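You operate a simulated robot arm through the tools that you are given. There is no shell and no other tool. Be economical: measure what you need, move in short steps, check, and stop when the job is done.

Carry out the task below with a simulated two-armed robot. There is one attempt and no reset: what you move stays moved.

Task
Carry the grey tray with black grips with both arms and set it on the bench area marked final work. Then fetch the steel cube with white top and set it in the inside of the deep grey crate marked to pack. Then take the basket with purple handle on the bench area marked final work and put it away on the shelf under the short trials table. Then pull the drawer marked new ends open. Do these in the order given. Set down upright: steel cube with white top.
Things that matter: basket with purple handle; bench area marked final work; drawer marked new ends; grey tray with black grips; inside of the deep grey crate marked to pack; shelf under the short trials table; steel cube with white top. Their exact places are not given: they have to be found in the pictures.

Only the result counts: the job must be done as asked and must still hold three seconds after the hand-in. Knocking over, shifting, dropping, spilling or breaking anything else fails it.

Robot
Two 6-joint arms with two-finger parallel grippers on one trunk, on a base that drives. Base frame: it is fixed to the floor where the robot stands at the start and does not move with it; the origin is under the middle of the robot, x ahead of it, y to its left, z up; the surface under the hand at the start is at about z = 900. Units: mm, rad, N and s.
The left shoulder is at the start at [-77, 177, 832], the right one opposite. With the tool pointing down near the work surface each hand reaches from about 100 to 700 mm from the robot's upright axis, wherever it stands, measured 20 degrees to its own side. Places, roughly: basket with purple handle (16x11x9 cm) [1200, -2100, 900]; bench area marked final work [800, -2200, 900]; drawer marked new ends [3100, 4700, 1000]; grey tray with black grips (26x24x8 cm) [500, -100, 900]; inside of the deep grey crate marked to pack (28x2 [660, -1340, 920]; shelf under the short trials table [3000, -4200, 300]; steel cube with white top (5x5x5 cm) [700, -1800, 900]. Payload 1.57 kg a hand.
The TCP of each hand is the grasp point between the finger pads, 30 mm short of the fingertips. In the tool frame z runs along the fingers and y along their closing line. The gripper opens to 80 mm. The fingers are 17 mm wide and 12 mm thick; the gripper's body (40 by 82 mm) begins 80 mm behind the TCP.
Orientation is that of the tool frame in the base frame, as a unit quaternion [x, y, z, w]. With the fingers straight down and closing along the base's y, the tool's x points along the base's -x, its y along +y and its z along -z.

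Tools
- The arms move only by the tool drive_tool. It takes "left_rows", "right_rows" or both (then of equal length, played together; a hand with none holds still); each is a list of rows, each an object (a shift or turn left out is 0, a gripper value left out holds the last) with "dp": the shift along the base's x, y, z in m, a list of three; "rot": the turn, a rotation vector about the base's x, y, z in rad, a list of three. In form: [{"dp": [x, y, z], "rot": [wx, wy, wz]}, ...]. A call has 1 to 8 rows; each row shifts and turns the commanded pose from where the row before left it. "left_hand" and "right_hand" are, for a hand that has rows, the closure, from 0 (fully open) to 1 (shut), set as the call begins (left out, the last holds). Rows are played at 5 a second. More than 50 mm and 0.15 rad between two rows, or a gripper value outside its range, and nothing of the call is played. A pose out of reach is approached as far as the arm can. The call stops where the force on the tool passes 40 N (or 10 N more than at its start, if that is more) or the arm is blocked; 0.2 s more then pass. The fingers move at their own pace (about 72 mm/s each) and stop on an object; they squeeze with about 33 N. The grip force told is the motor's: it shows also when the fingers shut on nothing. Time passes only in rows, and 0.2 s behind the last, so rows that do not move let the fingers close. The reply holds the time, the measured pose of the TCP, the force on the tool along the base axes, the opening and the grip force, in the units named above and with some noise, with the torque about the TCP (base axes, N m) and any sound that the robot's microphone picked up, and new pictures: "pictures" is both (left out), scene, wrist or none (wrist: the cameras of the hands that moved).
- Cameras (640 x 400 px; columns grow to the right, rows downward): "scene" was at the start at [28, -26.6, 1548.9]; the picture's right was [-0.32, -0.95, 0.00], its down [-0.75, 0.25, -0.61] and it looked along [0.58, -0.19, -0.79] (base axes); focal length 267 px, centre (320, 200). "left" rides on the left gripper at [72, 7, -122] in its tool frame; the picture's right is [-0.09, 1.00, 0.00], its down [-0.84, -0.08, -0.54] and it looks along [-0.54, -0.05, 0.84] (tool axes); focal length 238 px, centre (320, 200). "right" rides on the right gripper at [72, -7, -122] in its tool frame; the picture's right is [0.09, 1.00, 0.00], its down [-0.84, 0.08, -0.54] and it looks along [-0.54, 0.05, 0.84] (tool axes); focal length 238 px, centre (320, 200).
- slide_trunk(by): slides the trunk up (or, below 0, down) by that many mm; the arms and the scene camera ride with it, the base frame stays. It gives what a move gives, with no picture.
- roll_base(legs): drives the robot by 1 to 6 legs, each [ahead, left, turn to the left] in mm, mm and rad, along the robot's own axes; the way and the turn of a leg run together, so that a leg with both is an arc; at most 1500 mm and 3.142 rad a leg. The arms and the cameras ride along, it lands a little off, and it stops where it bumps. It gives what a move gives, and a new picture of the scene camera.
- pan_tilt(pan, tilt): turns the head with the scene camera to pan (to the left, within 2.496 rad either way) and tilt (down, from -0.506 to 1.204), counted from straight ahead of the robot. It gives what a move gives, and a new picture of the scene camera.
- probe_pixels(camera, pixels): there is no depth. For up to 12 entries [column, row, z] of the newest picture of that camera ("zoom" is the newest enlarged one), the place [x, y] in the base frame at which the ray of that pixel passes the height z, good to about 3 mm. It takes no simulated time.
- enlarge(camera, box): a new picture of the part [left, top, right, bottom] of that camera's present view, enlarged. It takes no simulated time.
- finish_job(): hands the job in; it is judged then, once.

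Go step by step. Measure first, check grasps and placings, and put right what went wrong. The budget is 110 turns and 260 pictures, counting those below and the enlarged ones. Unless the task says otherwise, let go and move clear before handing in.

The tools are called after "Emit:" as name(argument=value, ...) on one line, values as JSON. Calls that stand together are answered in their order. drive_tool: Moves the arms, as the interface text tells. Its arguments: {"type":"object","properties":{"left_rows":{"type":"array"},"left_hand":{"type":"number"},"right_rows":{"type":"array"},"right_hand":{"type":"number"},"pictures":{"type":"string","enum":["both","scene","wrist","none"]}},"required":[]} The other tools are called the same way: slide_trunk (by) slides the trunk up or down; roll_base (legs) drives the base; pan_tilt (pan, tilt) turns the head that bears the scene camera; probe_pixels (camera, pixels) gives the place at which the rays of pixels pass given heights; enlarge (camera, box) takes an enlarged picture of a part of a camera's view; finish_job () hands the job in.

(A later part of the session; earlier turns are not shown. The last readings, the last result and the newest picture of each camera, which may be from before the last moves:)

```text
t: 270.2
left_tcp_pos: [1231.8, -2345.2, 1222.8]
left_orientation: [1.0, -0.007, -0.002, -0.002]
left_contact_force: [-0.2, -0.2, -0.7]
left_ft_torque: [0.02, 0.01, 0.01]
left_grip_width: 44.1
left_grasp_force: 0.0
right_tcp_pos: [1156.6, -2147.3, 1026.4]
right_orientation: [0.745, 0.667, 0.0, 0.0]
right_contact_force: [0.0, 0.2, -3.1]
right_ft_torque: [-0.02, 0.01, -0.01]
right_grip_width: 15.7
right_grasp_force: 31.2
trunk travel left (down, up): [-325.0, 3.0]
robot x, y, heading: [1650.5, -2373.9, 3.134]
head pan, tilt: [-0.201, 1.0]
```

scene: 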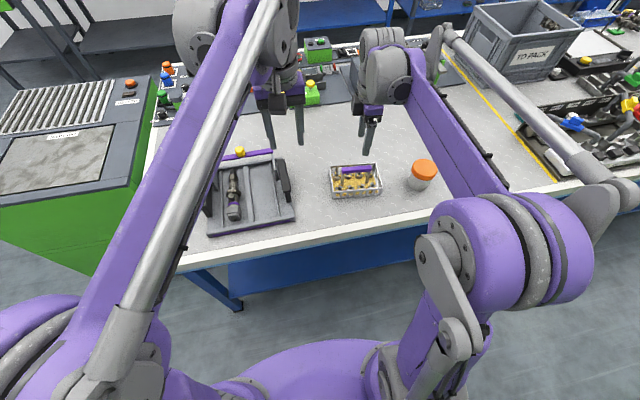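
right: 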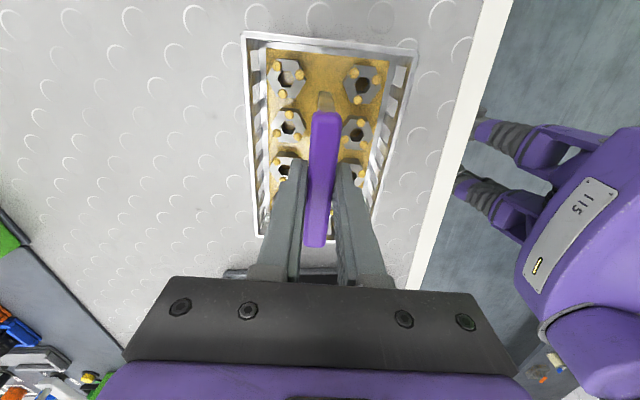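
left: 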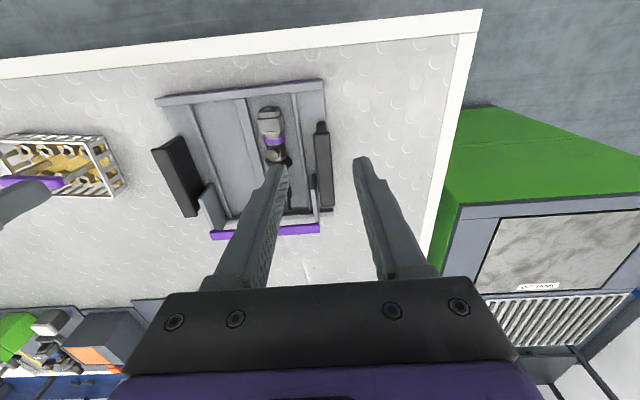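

The basket hangs steadily (3 N). I raise and retract it, then drive to the short trials table.

Emit:
drive_tool(right_rows=[{"dp": [0, 0, 0.015]}, {"dp": [0, 0, 0.02]}, {"dp": [0, 0, 0.02]}, {"dp": [0.01, 0, 0.02]}, {"dp": [0.02, 0, 0.02]}, {"dp": [0.02, 0, 0.01]}, {"dp": [0.02, 0, 0]}, {"dp": [0, 0, 0]}], pictures="none")

Emit:
roll_base(legs=[[0, 900, 0.01], [0, 850, 0], [0, 0, -1.57], [0, 0, -1.57]])

Emit:
pan_tilt(pan=-0.2, tilt=0.8)

```text
t: 272.0
left_tcp_pos: [1231.5, -2346.6, 1221.8]
left_orientation: [1.0, -0.006, -0.001, -0.001]
left_contact_force: [0.1, 0.1, -0.3]
left_ft_torque: [0.01, -0.01, 0.01]
left_grip_width: 44.0
left_grasp_force: 0.1
right_tcp_pos: [1225.2, -2151.0, 1128.2]
right_orientation: [0.745, 0.667, 0.001, 0.001]
right_contact_force: [0.0, -0.3, -3.0]
right_ft_torque: [0.0, -0.01, 0.02]
right_grip_width: 15.6
right_grasp_force: 31.2
trunk travel left (down, up): [-325.0, 3.0]
robot x, y, heading: [1652.2, -2380.2, 3.131]
head pan, tilt: [-0.201, 1.0]
```

```text
t: 295.6
left_tcp_pos: [2055.7, -4196.1, 1223.3]
left_orientation: [0.017, 1.0, -0.002, 0.002]
left_contact_force: [0.0, 0.1, -0.5]
left_ft_torque: [0.01, -0.01, -0.01]
left_grip_width: 44.2
left_grasp_force: 0.0
right_tcp_pos: [2058.6, -4392.1, 1127.5]
right_orientation: [-0.658, 0.753, 0.001, -0.001]
right_contact_force: [-0.3, 1.0, -1.8]
right_ft_torque: [0.0, -0.02, -0.01]
right_grip_width: 15.5
right_grasp_force: 31.6
trunk travel left (down, up): [-325.0, 3.0]
robot x, y, heading: [1635.8, -4157.4, -0.035]
head pan, tilt: [-0.201, 1.0]
```

scene: 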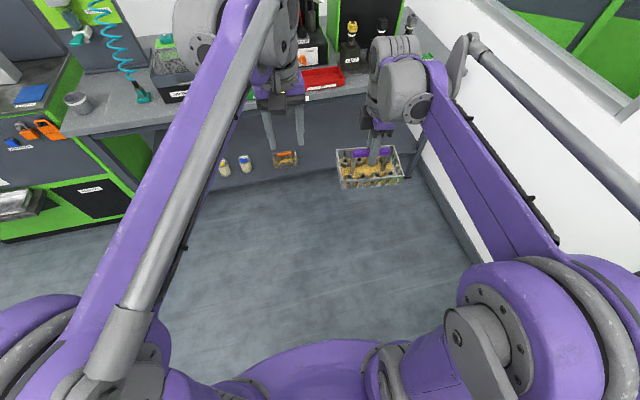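

```text
t: 296.4
left_tcp_pos: [2055.5, -4196.5, 1222.8]
left_orientation: [0.017, 1.0, -0.002, 0.002]
left_contact_force: [-0.3, 0.8, -0.4]
left_ft_torque: [-0.03, 0.01, 0.02]
left_grip_width: 44.2
left_grasp_force: 0.1
right_tcp_pos: [2058.2, -4392.5, 1127.2]
right_orientation: [-0.658, 0.753, 0.001, 0.0]
right_contact_force: [-0.2, 0.7, -2.2]
right_ft_torque: [0.0, -0.03, 0.02]
right_grip_width: 15.7
right_grasp_force: 31.3
trunk travel left (down, up): [-325.0, 3.0]
robot x, y, heading: [1635.2, -4157.7, -0.037]
head pan, tilt: [-0.201, 0.799]
```

scene: 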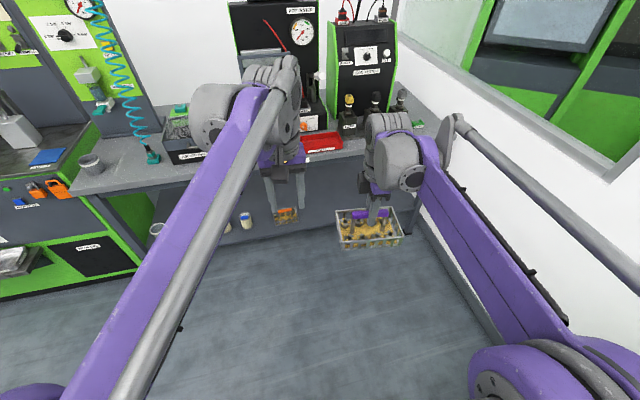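

The basket arrived safely. In open space I lower the trunk fully and retract the left hand, to see how the arm lies for reaching under the table.

Emit:
slide_trunk(by=-320)

Emit:
drive_tool(left_rows=[{"dp": [-0.04, 0, 0.02]}, {"dp": [-0.04, 0, 0.02]}, {"dp": [-0.04, 0, 0.02]}, {"dp": [-0.04, 0, 0.02]}, {"dp": [-0.04, 0, 0.02]}, {"dp": [-0.03, 0, 0.02]}], right_rows=[{"dp": [0, 0, -0.04]}, {"dp": [0, 0, -0.04]}, {"dp": [0, 0, -0.04]}, {"dp": [0, 0, -0.04]}, {"dp": [0, 0, -0.04]}, {"dp": [0, 0, 0]}], pictures="both")

```text
t: 299.6
left_tcp_pos: [2055.4, -4195.7, 902.6]
left_orientation: [0.017, 1.0, -0.002, 0.002]
left_contact_force: [0.5, 0.1, 0.8]
left_ft_torque: [-0.01, 0.03, -0.02]
left_grip_width: 44.0
left_grasp_force: 0.0
right_tcp_pos: [2057.7, -4392.0, 807.0]
right_orientation: [-0.658, 0.753, 0.001, 0.0]
right_contact_force: [-1.0, 0.4, -3.4]
right_ft_torque: [-0.01, -0.01, -0.02]
right_grip_width: 15.6
right_grasp_force: 31.5
trunk travel left (down, up): [-5.0, 323.0]
robot x, y, heading: [1635.9, -4157.9, -0.033]
head pan, tilt: [-0.201, 0.799]
```

```text
t: 300.9
left_tcp_pos: [1825.8, -4197.3, 1020.5]
left_orientation: [0.017, 1.0, -0.002, 0.002]
left_contact_force: [-0.5, 0.1, -0.6]
left_ft_torque: [-0.02, -0.01, 0.01]
left_grip_width: 44.0
left_grasp_force: 0.1
right_tcp_pos: [2057.1, -4392.2, 606.6]
right_orientation: [-0.658, 0.753, 0.001, -0.001]
right_contact_force: [-0.2, -0.2, -2.7]
right_ft_torque: [-0.02, -0.01, -0.02]
right_grip_width: 15.8
right_grasp_force: 31.4
trunk travel left (down, up): [-5.0, 323.0]
robot x, y, heading: [1634.9, -4157.4, -0.033]
head pan, tilt: [-0.201, 0.799]
```

scene: 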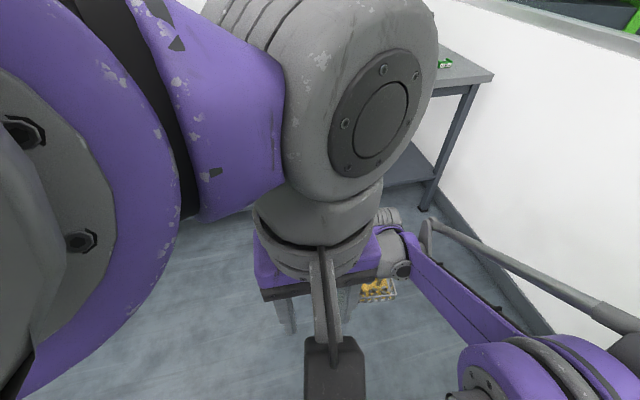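
right: 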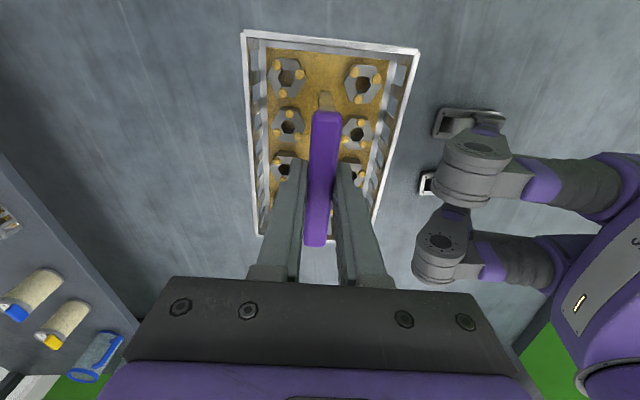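
left: 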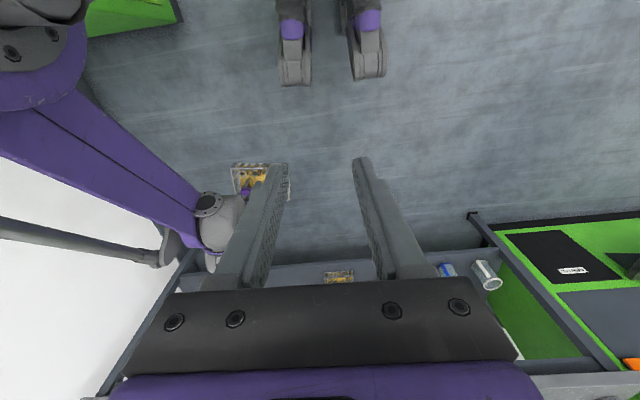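

Emit:
drive_tool(left_rows=[{"dp": [-0.005, 0.045, -0.015]}, {"dp": [-0.005, 0.045, -0.015]}, {"dp": [-0.005, 0.045, -0.015]}, {"dp": [-0.005, 0.045, -0.015]}, {"dp": [-0.005, 0.045, -0.015]}, {"dp": [-0.005, 0.045, -0.015]}], right_rows=[{"dp": [0, 0, -0.04]}, {"dp": [0, 0, -0.04]}, {"dp": [0, 0, -0.04]}, {"dp": [0, 0, -0.04]}, {"dp": [0, 0, -0.03]}, {"dp": [0, 0, 0]}], pictures="both")

Emit:
pan_tilt(pan=-0.3, tilt=0.5)

```text
t: 302.4
left_tcp_pos: [1796.8, -3928.8, 934.5]
left_orientation: [0.02, 1.0, -0.001, 0.002]
left_contact_force: [0.4, 0.1, -0.4]
left_ft_torque: [-0.02, -0.02, 0.01]
left_grip_width: 43.7
left_grasp_force: 0.1
right_tcp_pos: [2057.0, -4391.9, 416.6]
right_orientation: [-0.658, 0.753, 0.0, -0.001]
right_contact_force: [0.3, 0.1, -1.9]
right_ft_torque: [-0.02, 0.0, 0.04]
right_grip_width: 15.4
right_grasp_force: 31.0
trunk travel left (down, up): [-5.0, 323.0]
robot x, y, heading: [1636.8, -4153.1, -0.033]
head pan, tilt: [-0.201, 0.799]
```

scene: 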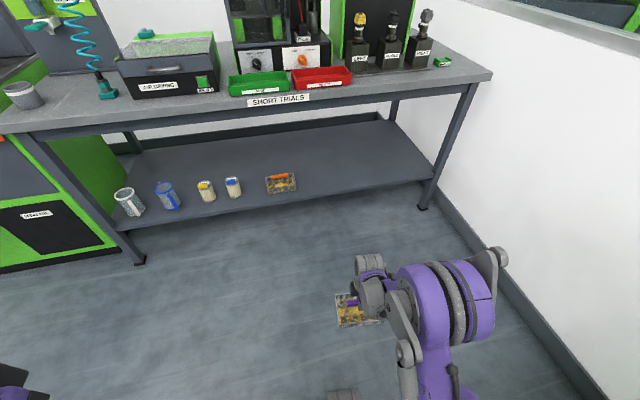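
right: 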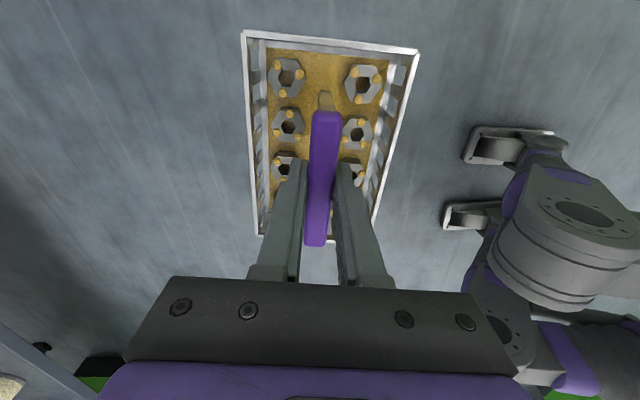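
left: 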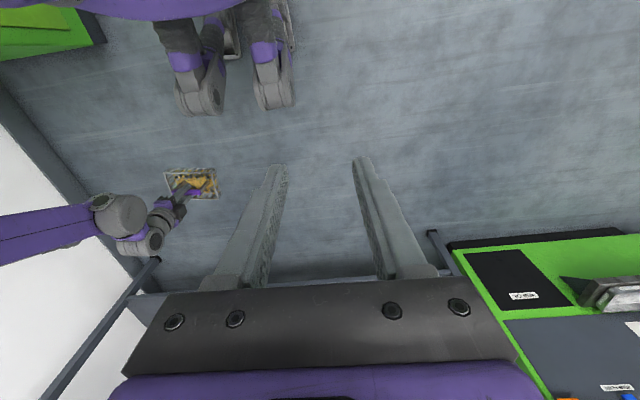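

```text
t: 303.1
left_tcp_pos: [1796.3, -3929.4, 934.7]
left_orientation: [0.022, 1.0, -0.003, 0.002]
left_contact_force: [0.9, -0.4, 0.5]
left_ft_torque: [-0.01, -0.01, -0.02]
left_grip_width: 43.8
left_grasp_force: 0.0
right_tcp_pos: [2056.1, -4390.8, 417.8]
right_orientation: [-0.658, 0.753, 0.001, -0.001]
right_contact_force: [-0.6, -0.5, -2.2]
right_ft_torque: [-0.01, -0.02, 0.03]
right_grip_width: 15.5
right_grasp_force: 31.7
trunk travel left (down, up): [-5.0, 323.0]
robot x, y, heading: [1636.2, -4156.4, -0.039]
head pan, tilt: [-0.3, 0.499]
```

scene: 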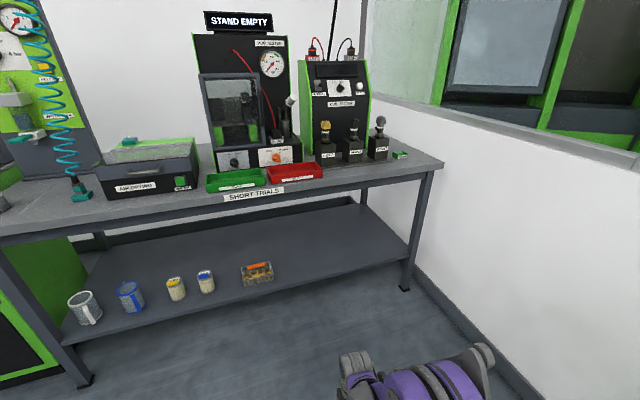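

Emit:
probe_pixels(camera="scene", pixels=[[425, 370, 600], [425, 370, 700], [425, 370, 800], [425, 370, 900], [330, 278, 300], [415, 240, 300], [330, 278, 250], [406, 288, 0], [440, 165, 890], [250, 198, 890], [270, 278, 300], [360, 170, 850]])

Emit:
enlarge(camera="scene", box=[230, 150, 450, 300])

```text
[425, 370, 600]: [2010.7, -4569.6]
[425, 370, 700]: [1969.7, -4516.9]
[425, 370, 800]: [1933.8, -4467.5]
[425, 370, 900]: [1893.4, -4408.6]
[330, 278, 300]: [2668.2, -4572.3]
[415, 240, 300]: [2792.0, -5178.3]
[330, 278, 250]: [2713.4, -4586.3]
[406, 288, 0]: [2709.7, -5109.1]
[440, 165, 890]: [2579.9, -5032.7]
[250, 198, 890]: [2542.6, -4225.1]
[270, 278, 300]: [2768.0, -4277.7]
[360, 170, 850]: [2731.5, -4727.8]
```

```text
2.67 times, centred on (340, 225) of scene
```

zoom: 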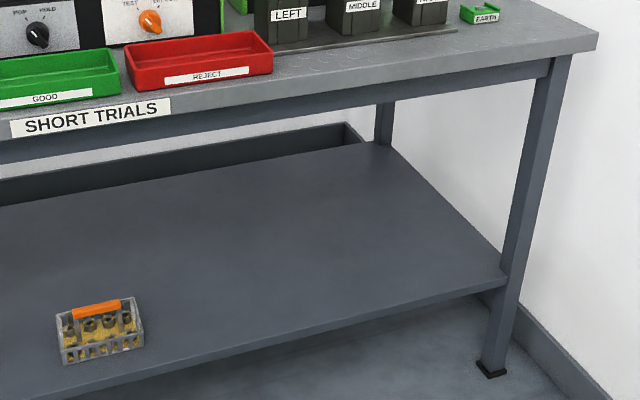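

The table's front edge is nearer x≈2690 and its top about 850, the shelf about 250. To keep the elbow out from under the top, I stretch the right arm forward here in free space and look again.

Emit:
drive_tool(right_rows=[{"dp": [0.04, 0, 0]}, {"dp": [0.04, 0, 0]}, {"dp": [0.04, 0, 0]}, {"dp": [0.04, 0, 0]}, {"dp": [0.03, 0, 0]}, {"dp": [0, 0, 0]}], pictures="none")

Emit:
pan_tilt(pan=-0.5, tilt=0.75)

```text
t: 304.6
left_tcp_pos: [1794.7, -3927.8, 934.6]
left_orientation: [0.017, 1.0, -0.002, 0.002]
left_contact_force: [-0.7, -1.0, 0.2]
left_ft_torque: [0.0, 0.02, 0.04]
left_grip_width: 43.9
left_grasp_force: 0.0
right_tcp_pos: [2250.5, -4394.9, 418.2]
right_orientation: [-0.658, 0.753, 0.001, -0.001]
right_contact_force: [-0.1, -0.5, -3.6]
right_ft_torque: [-0.01, 0.0, -0.01]
right_grip_width: 15.7
right_grasp_force: 31.5
trunk travel left (down, up): [-5.0, 323.0]
robot x, y, heading: [1637.6, -4155.6, -0.035]
head pan, tilt: [-0.3, 0.499]
```

```text
t: 305.3
left_tcp_pos: [1795.4, -3927.4, 934.0]
left_orientation: [0.018, 1.0, -0.002, 0.002]
left_contact_force: [0.3, -0.8, 0.2]
left_ft_torque: [0.03, 0.06, 0.01]
left_grip_width: 44.1
left_grasp_force: 0.1
right_tcp_pos: [2250.2, -4393.6, 417.1]
right_orientation: [-0.658, 0.753, 0.0, -0.001]
right_contact_force: [0.4, -1.2, -2.9]
right_ft_torque: [-0.01, -0.01, 0.01]
right_grip_width: 15.8
right_grasp_force: 31.5
trunk travel left (down, up): [-5.0, 323.0]
robot x, y, heading: [1633.9, -4156.4, -0.035]
head pan, tilt: [-0.499, 0.75]
```

scene: 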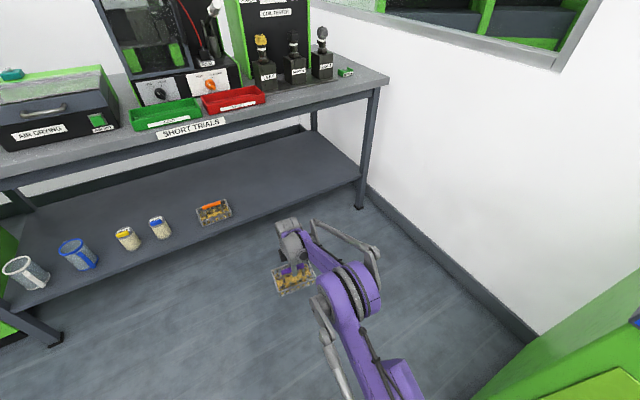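

Emit:
probe_pixels(camera="scene", pixels=[[287, 228, 600], [287, 228, 700], [287, 228, 750], [345, 285, 500], [345, 285, 600], [345, 285, 700], [345, 285, 800], [395, 370, 700], [359, 207, 0], [388, 82, 850]])

Emit:
enlarge(camera="scene", box=[240, 200, 440, 400])

```text
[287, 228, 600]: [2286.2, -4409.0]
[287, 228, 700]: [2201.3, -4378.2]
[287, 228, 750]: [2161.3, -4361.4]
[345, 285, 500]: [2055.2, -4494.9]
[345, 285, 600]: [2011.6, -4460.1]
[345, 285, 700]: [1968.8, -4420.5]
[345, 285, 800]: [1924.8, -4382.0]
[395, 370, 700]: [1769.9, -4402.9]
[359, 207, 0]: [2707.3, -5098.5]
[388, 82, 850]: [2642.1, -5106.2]
```

```text
2.00 times, centred on (340, 300) of scene
```

zoom: 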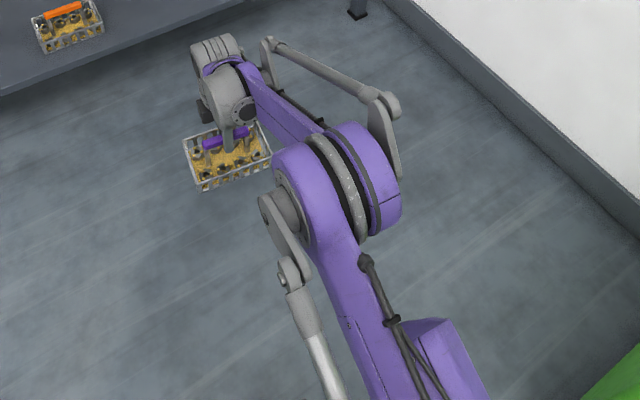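

The stretched arm keeps its elbow ~280 mm behind the hand, so it stays outside the table. I raise the basket a little and drive to the free shelf part right of the orange-handled box.

Emit:
drive_tool(right_rows=[{"dp": [0, 0, 0.02]}, {"dp": [0, 0, 0.02]}, {"dp": [0, 0, 0]}], pictures="none")

Emit:
roll_base(legs=[[350, 0, 0.035], [0, -250, 0]])

Emit:
pan_tilt(pan=-0.35, tilt=0.7)

```text
t: 306.1
left_tcp_pos: [1795.1, -3928.0, 934.9]
left_orientation: [0.018, 1.0, -0.003, 0.002]
left_contact_force: [0.4, 0.4, -0.1]
left_ft_torque: [-0.04, 0.0, 0.01]
left_grip_width: 44.2
left_grasp_force: 0.0
right_tcp_pos: [2249.4, -4393.1, 456.4]
right_orientation: [-0.658, 0.753, 0.001, 0.0]
right_contact_force: [-0.5, 0.5, -3.1]
right_ft_torque: [0.03, 0.03, -0.01]
right_grip_width: 15.4
right_grasp_force: 30.9
trunk travel left (down, up): [-5.0, 323.0]
robot x, y, heading: [1639.0, -4154.8, -0.033]
head pan, tilt: [-0.499, 0.75]
```

```text
t: 310.8
left_tcp_pos: [2141.2, -4171.0, 933.6]
left_orientation: [-0.005, 1.0, -0.002, 0.002]
left_contact_force: [-0.1, -0.7, 0.6]
left_ft_torque: [0.02, -0.01, 0.01]
left_grip_width: 44.0
left_grasp_force: 0.1
right_tcp_pos: [2616.1, -4614.3, 458.1]
right_orientation: [-0.675, 0.737, 0.0, 0.0]
right_contact_force: [1.1, -0.4, -2.6]
right_ft_torque: [0.04, 0.01, 0.0]
right_grip_width: 15.5
right_grasp_force: 31.3
trunk travel left (down, up): [-5.0, 323.0]
robot x, y, heading: [1992.4, -4408.1, 0.012]
head pan, tilt: [-0.499, 0.75]
```

scene: 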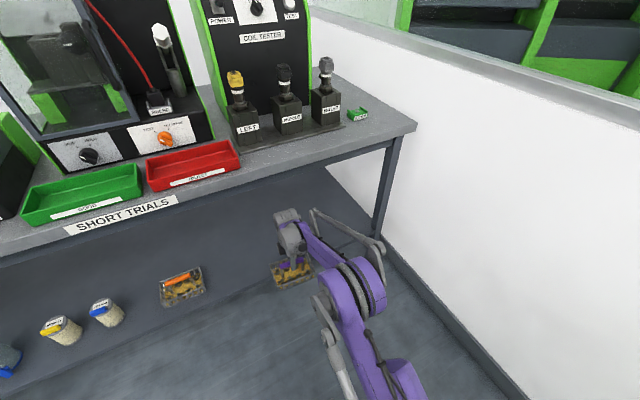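

```text
t: 311.5
left_tcp_pos: [2141.1, -4171.0, 934.1]
left_orientation: [-0.006, 1.0, -0.001, 0.002]
left_contact_force: [-0.6, -0.4, 0.0]
left_ft_torque: [0.0, -0.01, -0.01]
left_grip_width: 43.9
left_grasp_force: 0.0
right_tcp_pos: [2615.7, -4615.1, 456.9]
right_orientation: [-0.676, 0.737, 0.001, 0.0]
right_contact_force: [0.1, 0.4, -2.1]
right_ft_torque: [0.04, 0.0, -0.02]
right_grip_width: 15.6
right_grasp_force: 31.4
trunk travel left (down, up): [-5.0, 323.0]
robot x, y, heading: [1991.3, -4405.4, 0.011]
head pan, tilt: [-0.351, 0.7]
```

scene: 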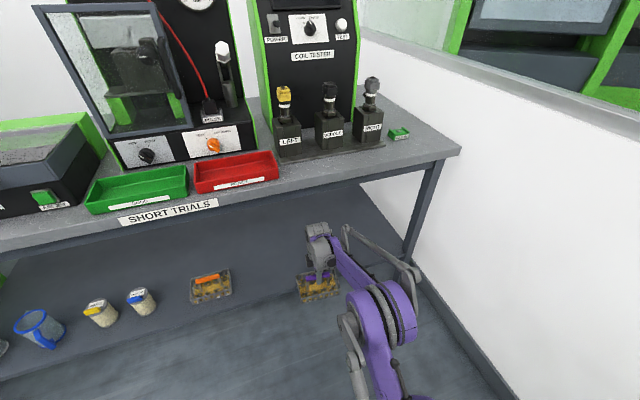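

Now closer, I measure the table edge and the shelf front edge again from this spot.

Emit:
probe_pixels(camera="scene", pixels=[[330, 183, 850], [330, 183, 880], [460, 153, 850], [250, 318, 250], [250, 318, 300], [200, 333, 250], [200, 333, 300], [230, 296, 270], [192, 303, 270], [405, 255, 250]])

Emit:
enlarge(camera="scene", box=[160, 140, 480, 360])

```text
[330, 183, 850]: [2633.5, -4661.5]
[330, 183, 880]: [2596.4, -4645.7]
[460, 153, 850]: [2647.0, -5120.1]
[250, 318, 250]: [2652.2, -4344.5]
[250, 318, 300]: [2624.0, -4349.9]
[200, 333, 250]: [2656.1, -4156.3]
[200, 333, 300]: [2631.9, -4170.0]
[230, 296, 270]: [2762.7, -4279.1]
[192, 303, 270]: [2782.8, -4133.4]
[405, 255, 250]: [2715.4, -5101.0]
```

```text
1.82 times, centred on (320, 250) of scene
```

zoom: 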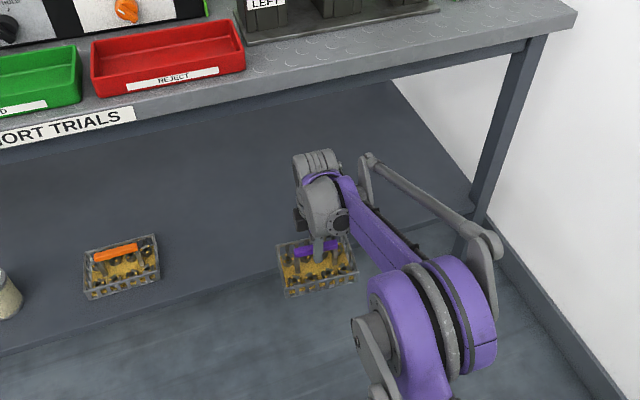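

Emit:
probe_pixels(camera="scene", pixels=[[254, 296, 250], [254, 296, 300], [161, 330, 250], [161, 330, 300], [254, 296, 350], [275, 289, 300]])

```text
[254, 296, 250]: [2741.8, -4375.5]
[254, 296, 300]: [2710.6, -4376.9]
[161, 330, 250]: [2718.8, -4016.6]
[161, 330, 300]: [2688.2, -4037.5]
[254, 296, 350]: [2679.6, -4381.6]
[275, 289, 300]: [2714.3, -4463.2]
```

Emit:
drive_tool(right_rows=[{"dp": [0.02, 0, 0]}, {"dp": [0.02, 0, 0]}, {"dp": [0, 0, 0]}], pictures="none")

Emit:
roll_base(legs=[[145, 0, -0.01]])

Emit:
enlarge(camera="scene", box=[180, 140, 500, 360])

Emit:
enlarge(camera="right", box=[0, 0, 640, 400])

```text
t: 312.3
left_tcp_pos: [2140.5, -4171.6, 934.6]
left_orientation: [-0.007, 1.0, -0.001, 0.002]
left_contact_force: [0.3, -0.4, -0.2]
left_ft_torque: [0.0, -0.01, 0.04]
left_grip_width: 44.2
left_grasp_force: 0.0
right_tcp_pos: [2654.4, -4614.3, 460.1]
right_orientation: [-0.676, 0.737, 0.0, -0.001]
right_contact_force: [0.9, -0.5, -2.8]
right_ft_torque: [0.02, 0.0, 0.02]
right_grip_width: 15.9
right_grasp_force: 31.4
trunk travel left (down, up): [-5.0, 323.0]
robot x, y, heading: [1996.4, -4403.4, 0.013]
head pan, tilt: [-0.351, 0.7]
```

```text
t: 313.6
left_tcp_pos: [2289.5, -4172.5, 934.5]
left_orientation: [0.0, 1.0, -0.002, 0.001]
left_contact_force: [0.4, 0.2, 0.3]
left_ft_torque: [-0.03, 0.01, -0.02]
left_grip_width: 43.9
left_grasp_force: 0.0
right_tcp_pos: [2799.8, -4620.9, 459.0]
right_orientation: [-0.672, 0.741, 0.0, 0.0]
right_contact_force: [0.1, -0.6, -3.4]
right_ft_torque: [-0.01, 0.01, 0.01]
right_grip_width: 15.7
right_grasp_force: 31.0
trunk travel left (down, up): [-5.0, 323.0]
robot x, y, heading: [2137.0, -4402.3, 0.005]
head pan, tilt: [-0.351, 0.7]
```

scene: 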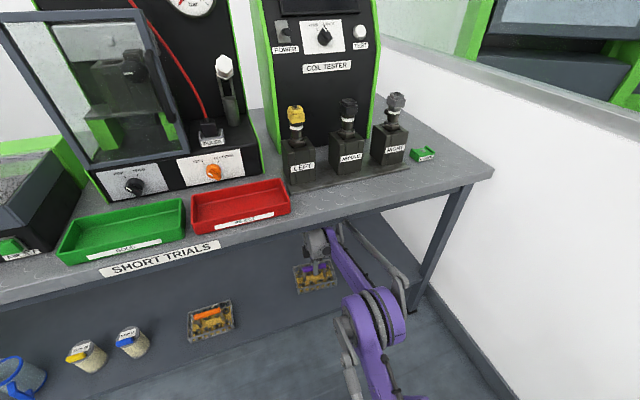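

```text
1.82 times, centred on (340, 250) of scene
```

zoom: 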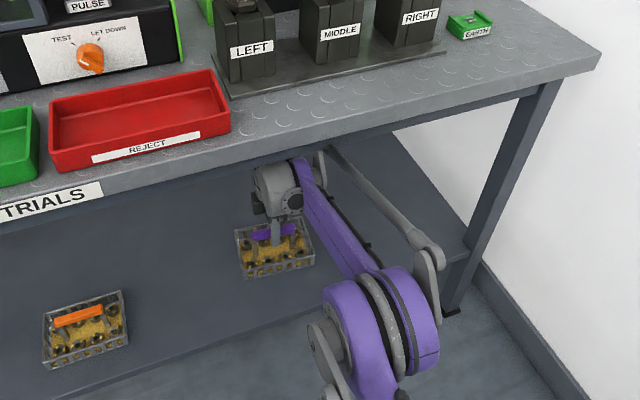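

```text
1.00 times, centred on (320, 200) of right (not enlarged: the box is as wide or as high as the picture)
```

zoom: 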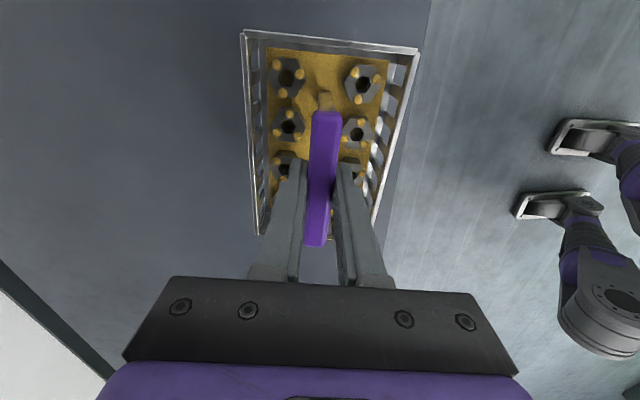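

The basket is in under the top; the wrist view shows the shelf's front edge at (430,0)–(385,240). I probe it.

Emit:
probe_pixels(camera="right", pixels=[[427, 20, 300], [390, 215, 300], [427, 20, 250], [390, 215, 250], [410, 110, 280], [418, 52, 425], [375, 215, 425]])

```text
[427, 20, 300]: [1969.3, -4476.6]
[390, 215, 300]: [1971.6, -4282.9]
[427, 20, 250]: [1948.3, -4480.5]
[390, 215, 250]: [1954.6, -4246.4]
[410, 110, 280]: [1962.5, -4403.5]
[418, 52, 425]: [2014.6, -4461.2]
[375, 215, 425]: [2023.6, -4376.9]
```

Emit:
drive_tool(right_rows=[{"dp": [0, 0, 0]}], pictures="wrist")

Emit:
probe_pixels(camera="right", pixels=[[427, 20, 300], [390, 215, 300], [427, 20, 250], [390, 215, 250], [410, 110, 280], [418, 52, 425], [375, 215, 425]])

```text
t: 314.0
left_tcp_pos: [2289.6, -4171.0, 934.8]
left_orientation: [-0.001, 1.0, -0.002, 0.002]
left_contact_force: [0.2, -0.7, -1.4]
left_ft_torque: [0.0, -0.01, 0.02]
left_grip_width: 44.0
left_grasp_force: 0.0
right_tcp_pos: [2800.4, -4620.6, 460.1]
right_orientation: [-0.672, 0.741, 0.0, -0.001]
right_contact_force: [-0.6, -0.6, -2.2]
right_ft_torque: [0.0, -0.01, 0.02]
right_grip_width: 15.7
right_grasp_force: 31.5
trunk travel left (down, up): [-5.0, 323.0]
robot x, y, heading: [2136.9, -4404.9, 0.008]
head pan, tilt: [-0.351, 0.7]
```

right: 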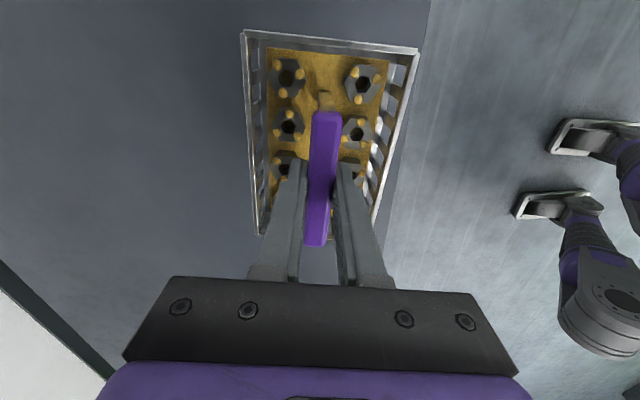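

```text
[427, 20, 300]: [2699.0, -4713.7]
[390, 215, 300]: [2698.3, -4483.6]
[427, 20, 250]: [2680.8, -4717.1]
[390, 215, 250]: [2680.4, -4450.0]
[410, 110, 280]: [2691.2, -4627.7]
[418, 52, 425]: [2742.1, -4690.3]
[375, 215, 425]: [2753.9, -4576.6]
```

The basket is wholly inside the shelf edge (edge x≈2693, basket front ≈2745). I lower it in small steps.

Emit:
drive_tool(right_rows=[{"dp": [0, 0, -0.02]}, {"dp": [0, 0, -0.02]}, {"dp": [0, 0, -0.01]}, {"dp": [0, 0, -0.01]}, {"dp": [0, 0, -0.008]}, {"dp": [0, 0, 0]}], pictures="none")

Emit:
drive_tool(right_rows=[{"dp": [0, 0, -0.004]}, {"dp": [0, 0, -0.004]}, {"dp": [0, 0, -0.004]}, {"dp": [0, 0, 0]}], pictures="none")

```text
t: 315.4
left_tcp_pos: [2289.3, -4171.6, 935.4]
left_orientation: [-0.001, 1.0, -0.002, 0.002]
left_contact_force: [-0.1, 0.0, 0.2]
left_ft_torque: [0.02, -0.02, 0.03]
left_grip_width: 44.0
left_grasp_force: 0.2
right_tcp_pos: [2799.2, -4621.5, 391.2]
right_orientation: [-0.672, 0.74, -0.001, -0.001]
right_contact_force: [-1.0, -0.3, -3.5]
right_ft_torque: [0.02, -0.01, -0.02]
right_grip_width: 15.3
right_grasp_force: 31.1
trunk travel left (down, up): [-5.0, 323.0]
robot x, y, heading: [2138.1, -4405.9, -0.002]
head pan, tilt: [-0.351, 0.7]
```

```text
t: 316.4
left_tcp_pos: [2289.5, -4171.4, 934.3]
left_orientation: [0.0, 1.0, -0.002, 0.001]
left_contact_force: [0.3, 0.4, -0.1]
left_ft_torque: [-0.03, 0.01, 0.0]
left_grip_width: 43.7
left_grasp_force: 0.0
right_tcp_pos: [2799.0, -4621.1, 380.8]
right_orientation: [-0.672, 0.74, 0.001, 0.0]
right_contact_force: [-0.7, -0.1, -2.4]
right_ft_torque: [0.01, 0.01, -0.01]
right_grip_width: 15.5
right_grasp_force: 31.3
trunk travel left (down, up): [-5.0, 323.0]
robot x, y, heading: [2138.4, -4401.6, 0.003]
head pan, tilt: [-0.351, 0.7]
```

Emit:
drive_tool(right_rows=[{"dp": [0, 0, -0.003]}, {"dp": [0, 0, -0.003]}, {"dp": [0, 0, 0]}], pictures="none")

Emit:
drive_tool(right_rows=[{"dp": [0, 0, -0.003]}, {"dp": [0, 0, -0.003]}, {"dp": [0, 0, 0]}], pictures="none")

Emit:
enlarge(camera="scene", box=[250, 220, 410, 320])

```text
t: 317.1
left_tcp_pos: [2288.7, -4171.5, 934.0]
left_orientation: [-0.001, 1.0, -0.002, 0.003]
left_contact_force: [-0.1, -0.1, -0.1]
left_ft_torque: [0.01, 0.0, -0.01]
left_grip_width: 43.9
left_grasp_force: 0.1
right_tcp_pos: [2799.4, -4622.2, 378.7]
right_orientation: [-0.672, 0.741, 0.0, -0.001]
right_contact_force: [-5.2, 0.7, 18.9]
right_ft_torque: [-0.24, 0.31, -0.06]
right_grip_width: 15.5
right_grasp_force: 31.3
trunk travel left (down, up): [-5.0, 323.0]
robot x, y, heading: [2138.5, -4405.4, 0.003]
head pan, tilt: [-0.351, 0.7]
stopped in row 3 (right hand): the force on the tool passed its limit at 42 N (the readings are from after the stop); the commanded pose is now the measured one
```

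```text
t: 317.5
left_tcp_pos: [2288.0, -4170.4, 934.4]
left_orientation: [0.0, 1.0, -0.002, 0.003]
left_contact_force: [-0.4, 0.3, 0.0]
left_ft_torque: [0.0, 0.02, 0.01]
left_grip_width: 43.9
left_grasp_force: 0.0
right_tcp_pos: [2800.1, -4621.2, 378.0]
right_orientation: [-0.672, 0.741, 0.001, -0.001]
right_contact_force: [-5.6, 0.5, 20.8]
right_ft_torque: [-0.17, 0.32, -0.07]
right_grip_width: 15.7
right_grasp_force: 31.1
trunk travel left (down, up): [-5.0, 323.0]
robot x, y, heading: [2137.6, -4404.7, 0.0]
head pan, tilt: [-0.351, 0.7]
stopped in row 2 (right hand): the force on the tool passed its limit at 45 N (the readings are from after the stop); the commanded pose is now the measured one
```

```text
4.00 times, centred on (330, 270) of scene
```

zoom: 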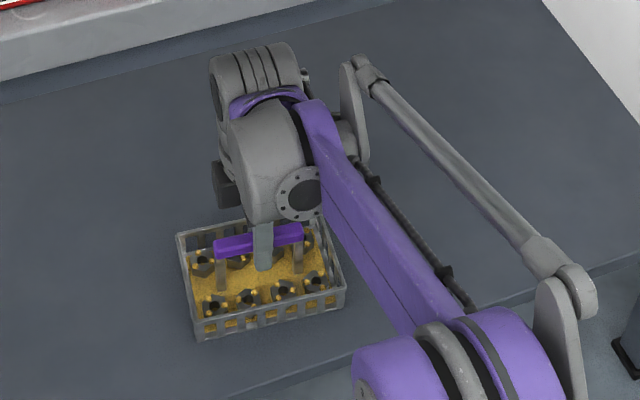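

The basket stands on the shelf (contact at TCP 379). I ease up 2 mm, open, and lift the hand clear.

Emit:
drive_tool(right_rows=[{"dp": [0, 0, 0.001]}, {"dp": [0, 0, 0]}], pictures="none")

Emit:
drive_tool(right_rows=[{"dp": [0, 0, 0]}, {"dp": [0, 0, 0]}, {"dp": [0, 0, 0.01]}, {"dp": [0, 0, 0.02]}, {"dp": [0, 0, 0.03]}, {"dp": [0, 0, 0.03]}, {"dp": [0, 0, 0]}], right_hand=0.35, pictures="both")

```text
t: 318.1
left_tcp_pos: [2286.1, -4170.7, 933.8]
left_orientation: [-0.001, 1.0, -0.002, 0.003]
left_contact_force: [-0.6, 0.2, 0.0]
left_ft_torque: [0.02, -0.01, -0.01]
left_grip_width: 44.1
left_grasp_force: 0.0
right_tcp_pos: [2800.1, -4620.1, 378.5]
right_orientation: [-0.672, 0.741, 0.0, 0.0]
right_contact_force: [-10.7, -0.5, 24.8]
right_ft_torque: [0.09, 0.17, 0.04]
right_grip_width: 15.5
right_grasp_force: 31.6
trunk travel left (down, up): [-5.0, 323.0]
robot x, y, heading: [2138.2, -4409.4, -0.001]
head pan, tilt: [-0.351, 0.7]
```

```text
t: 319.7
left_tcp_pos: [2288.9, -4172.2, 934.6]
left_orientation: [-0.001, 1.0, -0.003, 0.002]
left_contact_force: [0.5, -0.8, -0.1]
left_ft_torque: [0.02, -0.03, 0.02]
left_grip_width: 44.1
left_grasp_force: 0.1
right_tcp_pos: [2801.0, -4622.3, 467.6]
right_orientation: [-0.672, 0.741, 0.001, -0.001]
right_contact_force: [-0.4, -0.5, -0.2]
right_ft_torque: [0.0, 0.0, -0.03]
right_grip_width: 52.0
right_grasp_force: 0.0
trunk travel left (down, up): [-5.0, 323.0]
robot x, y, heading: [2137.7, -4405.3, 0.004]
head pan, tilt: [-0.351, 0.7]
```

scene: 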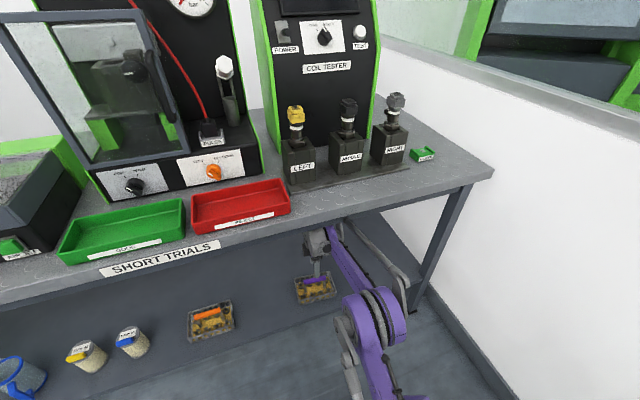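
right: 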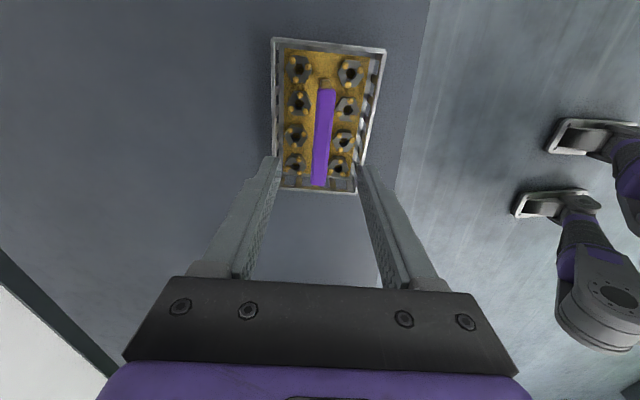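

The basket stands on the shelf, hand clear. I back out, raise the trunk and tuck the right arm.

Emit:
roll_base(legs=[[-400, 0, 0]])

Emit:
slide_trunk(by=270)

Emit:
drive_tool(right_rows=[{"dp": [-0.03, 0, 0.04], "rot": [0, 0, -0.145]}, {"dp": [-0.03, 0, 0.04], "rot": [0, 0, -0.145]}, {"dp": [-0.03, 0, 0.04], "rot": [0, 0, -0.145]}, {"dp": [-0.03, 0, 0.04], "rot": [0, 0, -0.145]}, {"dp": [-0.03, 0, 0.04], "rot": [0, 0, -0.145]}, {"dp": [-0.03, 0, 0.04], "rot": [0, 0, -0.145]}, {"dp": [-0.03, 0, 0.04], "rot": [0, 0, -0.145]}, {"dp": [-0.03, 0, 0.04], "rot": [0, 0, -0.145]}], pictures="none")

Emit:
roll_base(legs=[[0, 250, 0], [0, 0, 1.57]])

Emit:
pan_tilt(pan=-0.2, tilt=0.35)

```text
t: 322.2
left_tcp_pos: [1891.3, -4171.5, 934.4]
left_orientation: [-0.002, 1.0, -0.002, 0.002]
left_contact_force: [0.0, 0.3, -0.3]
left_ft_torque: [0.02, -0.03, 0.01]
left_grip_width: 44.1
left_grasp_force: 0.0
right_tcp_pos: [2404.7, -4622.4, 468.4]
right_orientation: [-0.672, 0.741, 0.0, 0.0]
right_contact_force: [-1.0, -0.5, -0.6]
right_ft_torque: [0.01, 0.01, 0.01]
right_grip_width: 51.9
right_grasp_force: 0.0
trunk travel left (down, up): [-5.0, 323.0]
robot x, y, heading: [1743.6, -4405.6, -0.002]
head pan, tilt: [-0.351, 0.7]
```

scene: 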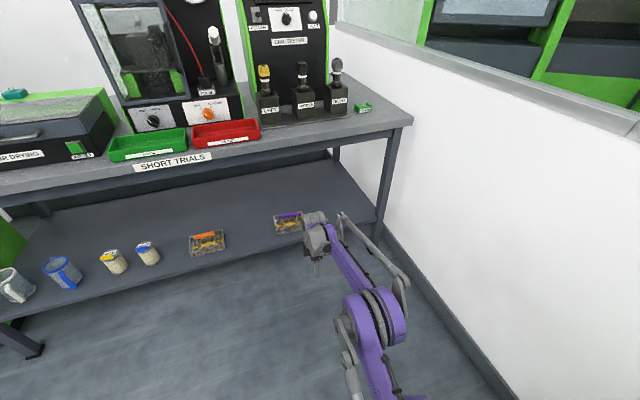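

```text
t: 324.9
left_tcp_pos: [1892.8, -4172.8, 1203.9]
left_orientation: [-0.002, 1.0, -0.002, 0.002]
left_contact_force: [0.3, 0.6, -0.4]
left_ft_torque: [-0.01, -0.01, 0.0]
left_grip_width: 44.0
left_grasp_force: 0.2
right_tcp_pos: [2405.9, -4622.2, 736.8]
right_orientation: [-0.672, 0.741, 0.0, 0.0]
right_contact_force: [0.0, 0.2, -0.1]
right_ft_torque: [0.01, -0.03, 0.0]
right_grip_width: 52.0
right_grasp_force: 0.0
trunk travel left (down, up): [-275.0, 53.0]
robot x, y, heading: [1741.4, -4406.5, 0.006]
head pan, tilt: [-0.351, 0.7]
```

```text
t: 326.8
left_tcp_pos: [1891.3, -4171.9, 1205.0]
left_orientation: [-0.002, 1.0, -0.001, 0.002]
left_contact_force: [-1.2, 0.4, -0.7]
left_ft_torque: [0.0, -0.02, -0.02]
left_grip_width: 43.9
left_grasp_force: 0.0
right_tcp_pos: [2162.0, -4621.2, 1057.7]
right_orientation: [-0.156, 0.988, 0.0, 0.002]
right_contact_force: [0.4, 0.2, 0.0]
right_ft_torque: [-0.01, 0.02, -0.02]
right_grip_width: 51.8
right_grasp_force: 0.1
trunk travel left (down, up): [-275.0, 53.0]
robot x, y, heading: [1740.0, -4403.2, 0.006]
head pan, tilt: [-0.351, 0.7]
```

```text
t: 333.4
left_tcp_pos: [1510.6, -4001.1, 1205.1]
left_orientation: [-0.703, 0.711, -0.001, 0.003]
left_contact_force: [-0.2, 0.2, -0.8]
left_ft_torque: [0.01, 0.02, 0.03]
left_grip_width: 44.2
left_grasp_force: 0.2
right_tcp_pos: [1964.1, -3736.6, 1057.1]
right_orientation: [0.805, -0.594, 0.0, 0.0]
right_contact_force: [-0.2, 0.3, 1.0]
right_ft_torque: [0.02, 0.02, -0.01]
right_grip_width: 52.3
right_grasp_force: 0.0
trunk travel left (down, up): [-275.0, 53.0]
robot x, y, heading: [1741.5, -4158.8, 1.563]
head pan, tilt: [-0.351, 0.7]
```

scene: 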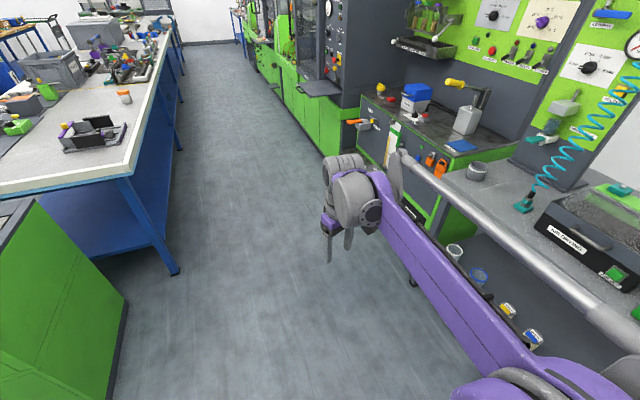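

```text
t: 334.2
left_tcp_pos: [1509.9, -4000.4, 1203.8]
left_orientation: [-0.703, 0.711, 0.0, 0.003]
left_contact_force: [0.1, 0.2, 0.5]
left_ft_torque: [0.01, 0.01, 0.01]
left_grip_width: 44.0
left_grasp_force: 0.0
right_tcp_pos: [1963.6, -3734.7, 1057.6]
right_orientation: [0.804, -0.594, -0.001, 0.001]
right_contact_force: [-0.4, 0.5, -0.2]
right_ft_torque: [0.01, 0.01, 0.0]
right_grip_width: 51.9
right_grasp_force: 0.1
trunk travel left (down, up): [-275.0, 53.0]
robot x, y, heading: [1739.7, -4159.4, 1.561]
head pan, tilt: [-0.201, 0.351]
```

scene: 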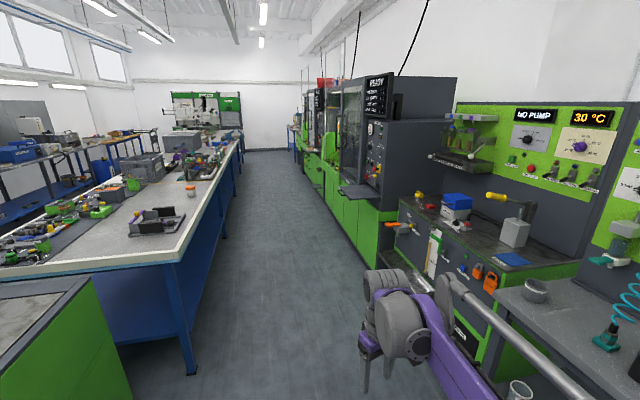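

The aisle ahead is free. I drive along it towards +y.

Emit:
roll_base(legs=[[100, -70, 0.01], [1400, 0, 0], [1400, 0, 0], [1400, 0, 0]])

```text
t: 355.1
left_tcp_pos: [1621.8, 286.4, 1204.4]
left_orientation: [-0.69, 0.724, 0.0, 0.003]
left_contact_force: [-0.3, -0.1, 0.1]
left_ft_torque: [-0.01, -0.02, 0.01]
left_grip_width: 44.0
left_grasp_force: 0.1
right_tcp_pos: [2084.7, 535.8, 1058.9]
right_orientation: [0.793, -0.609, 0.0, 0.001]
right_contact_force: [1.3, 1.5, -0.4]
right_ft_torque: [0.0, 0.01, -0.02]
right_grip_width: 52.3
right_grasp_force: 0.0
trunk travel left (down, up): [-275.0, 53.0]
robot x, y, heading: [1848.7, 126.5, 1.521]
head pan, tilt: [-0.201, 0.351]
```

scene: 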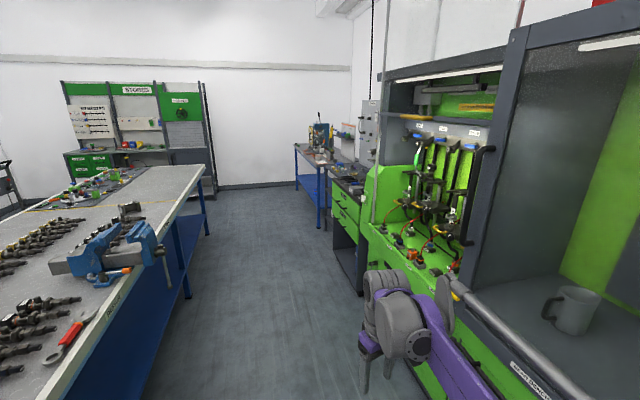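

Emit:
roll_base(legs=[[0, 50, 0.045], [1300, 0, 0], [1000, 0, 0]])

Emit:
pan_tilt(pan=-0.5, tilt=0.4)

Emit:
enlarge(camera="scene", box=[120, 100, 400, 280])

```text
t: 367.1
left_tcp_pos: [1569.7, 2557.3, 1204.7]
left_orientation: [-0.706, 0.709, 0.0, 0.002]
left_contact_force: [-0.3, -0.8, -0.5]
left_ft_torque: [0.01, -0.02, 0.04]
left_grip_width: 43.9
left_grasp_force: 0.1
right_tcp_pos: [2022.1, 2826.0, 1058.0]
right_orientation: [0.806, -0.591, -0.001, 0.001]
right_contact_force: [-0.2, 0.3, 0.3]
right_ft_torque: [0.0, -0.03, 0.0]
right_grip_width: 51.9
right_grasp_force: 0.1
trunk travel left (down, up): [-275.0, 53.0]
robot x, y, heading: [1801.5, 2404.3, 1.565]
head pan, tilt: [-0.201, 0.351]
```

scene: 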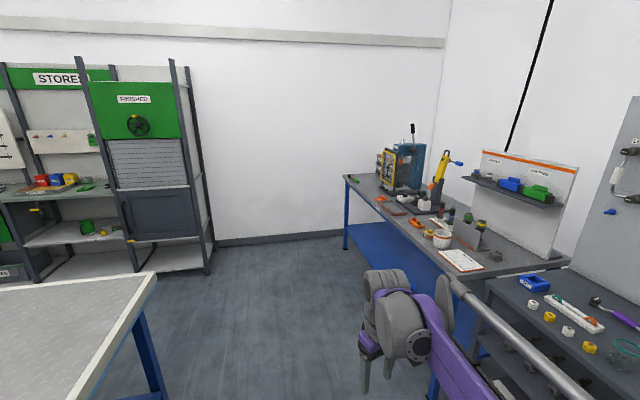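

```text
t: 367.9
left_tcp_pos: [1570.8, 2557.4, 1204.0]
left_orientation: [-0.706, 0.708, 0.0, 0.003]
left_contact_force: [0.4, -0.8, 0.0]
left_ft_torque: [-0.02, -0.01, 0.01]
left_grip_width: 44.0
left_grasp_force: 0.0
right_tcp_pos: [2021.8, 2826.5, 1056.8]
right_orientation: [0.807, -0.591, -0.001, 0.001]
right_contact_force: [-0.6, 0.2, 0.0]
right_ft_torque: [-0.01, 0.0, -0.01]
right_grip_width: 52.0
right_grasp_force: 0.0
trunk travel left (down, up): [-275.0, 53.0]
robot x, y, heading: [1804.5, 2403.8, 1.571]
head pan, tilt: [-0.499, 0.4]
```

scene: 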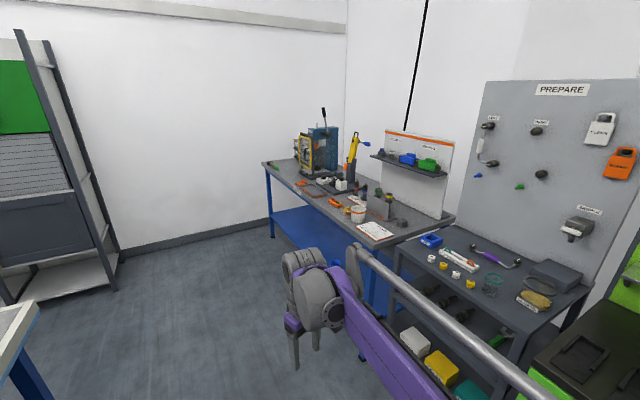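

```text
2.22 times, centred on (260, 190) of scene
```

zoom: 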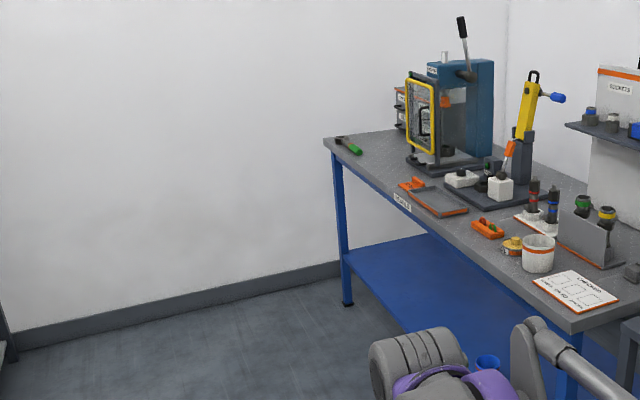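

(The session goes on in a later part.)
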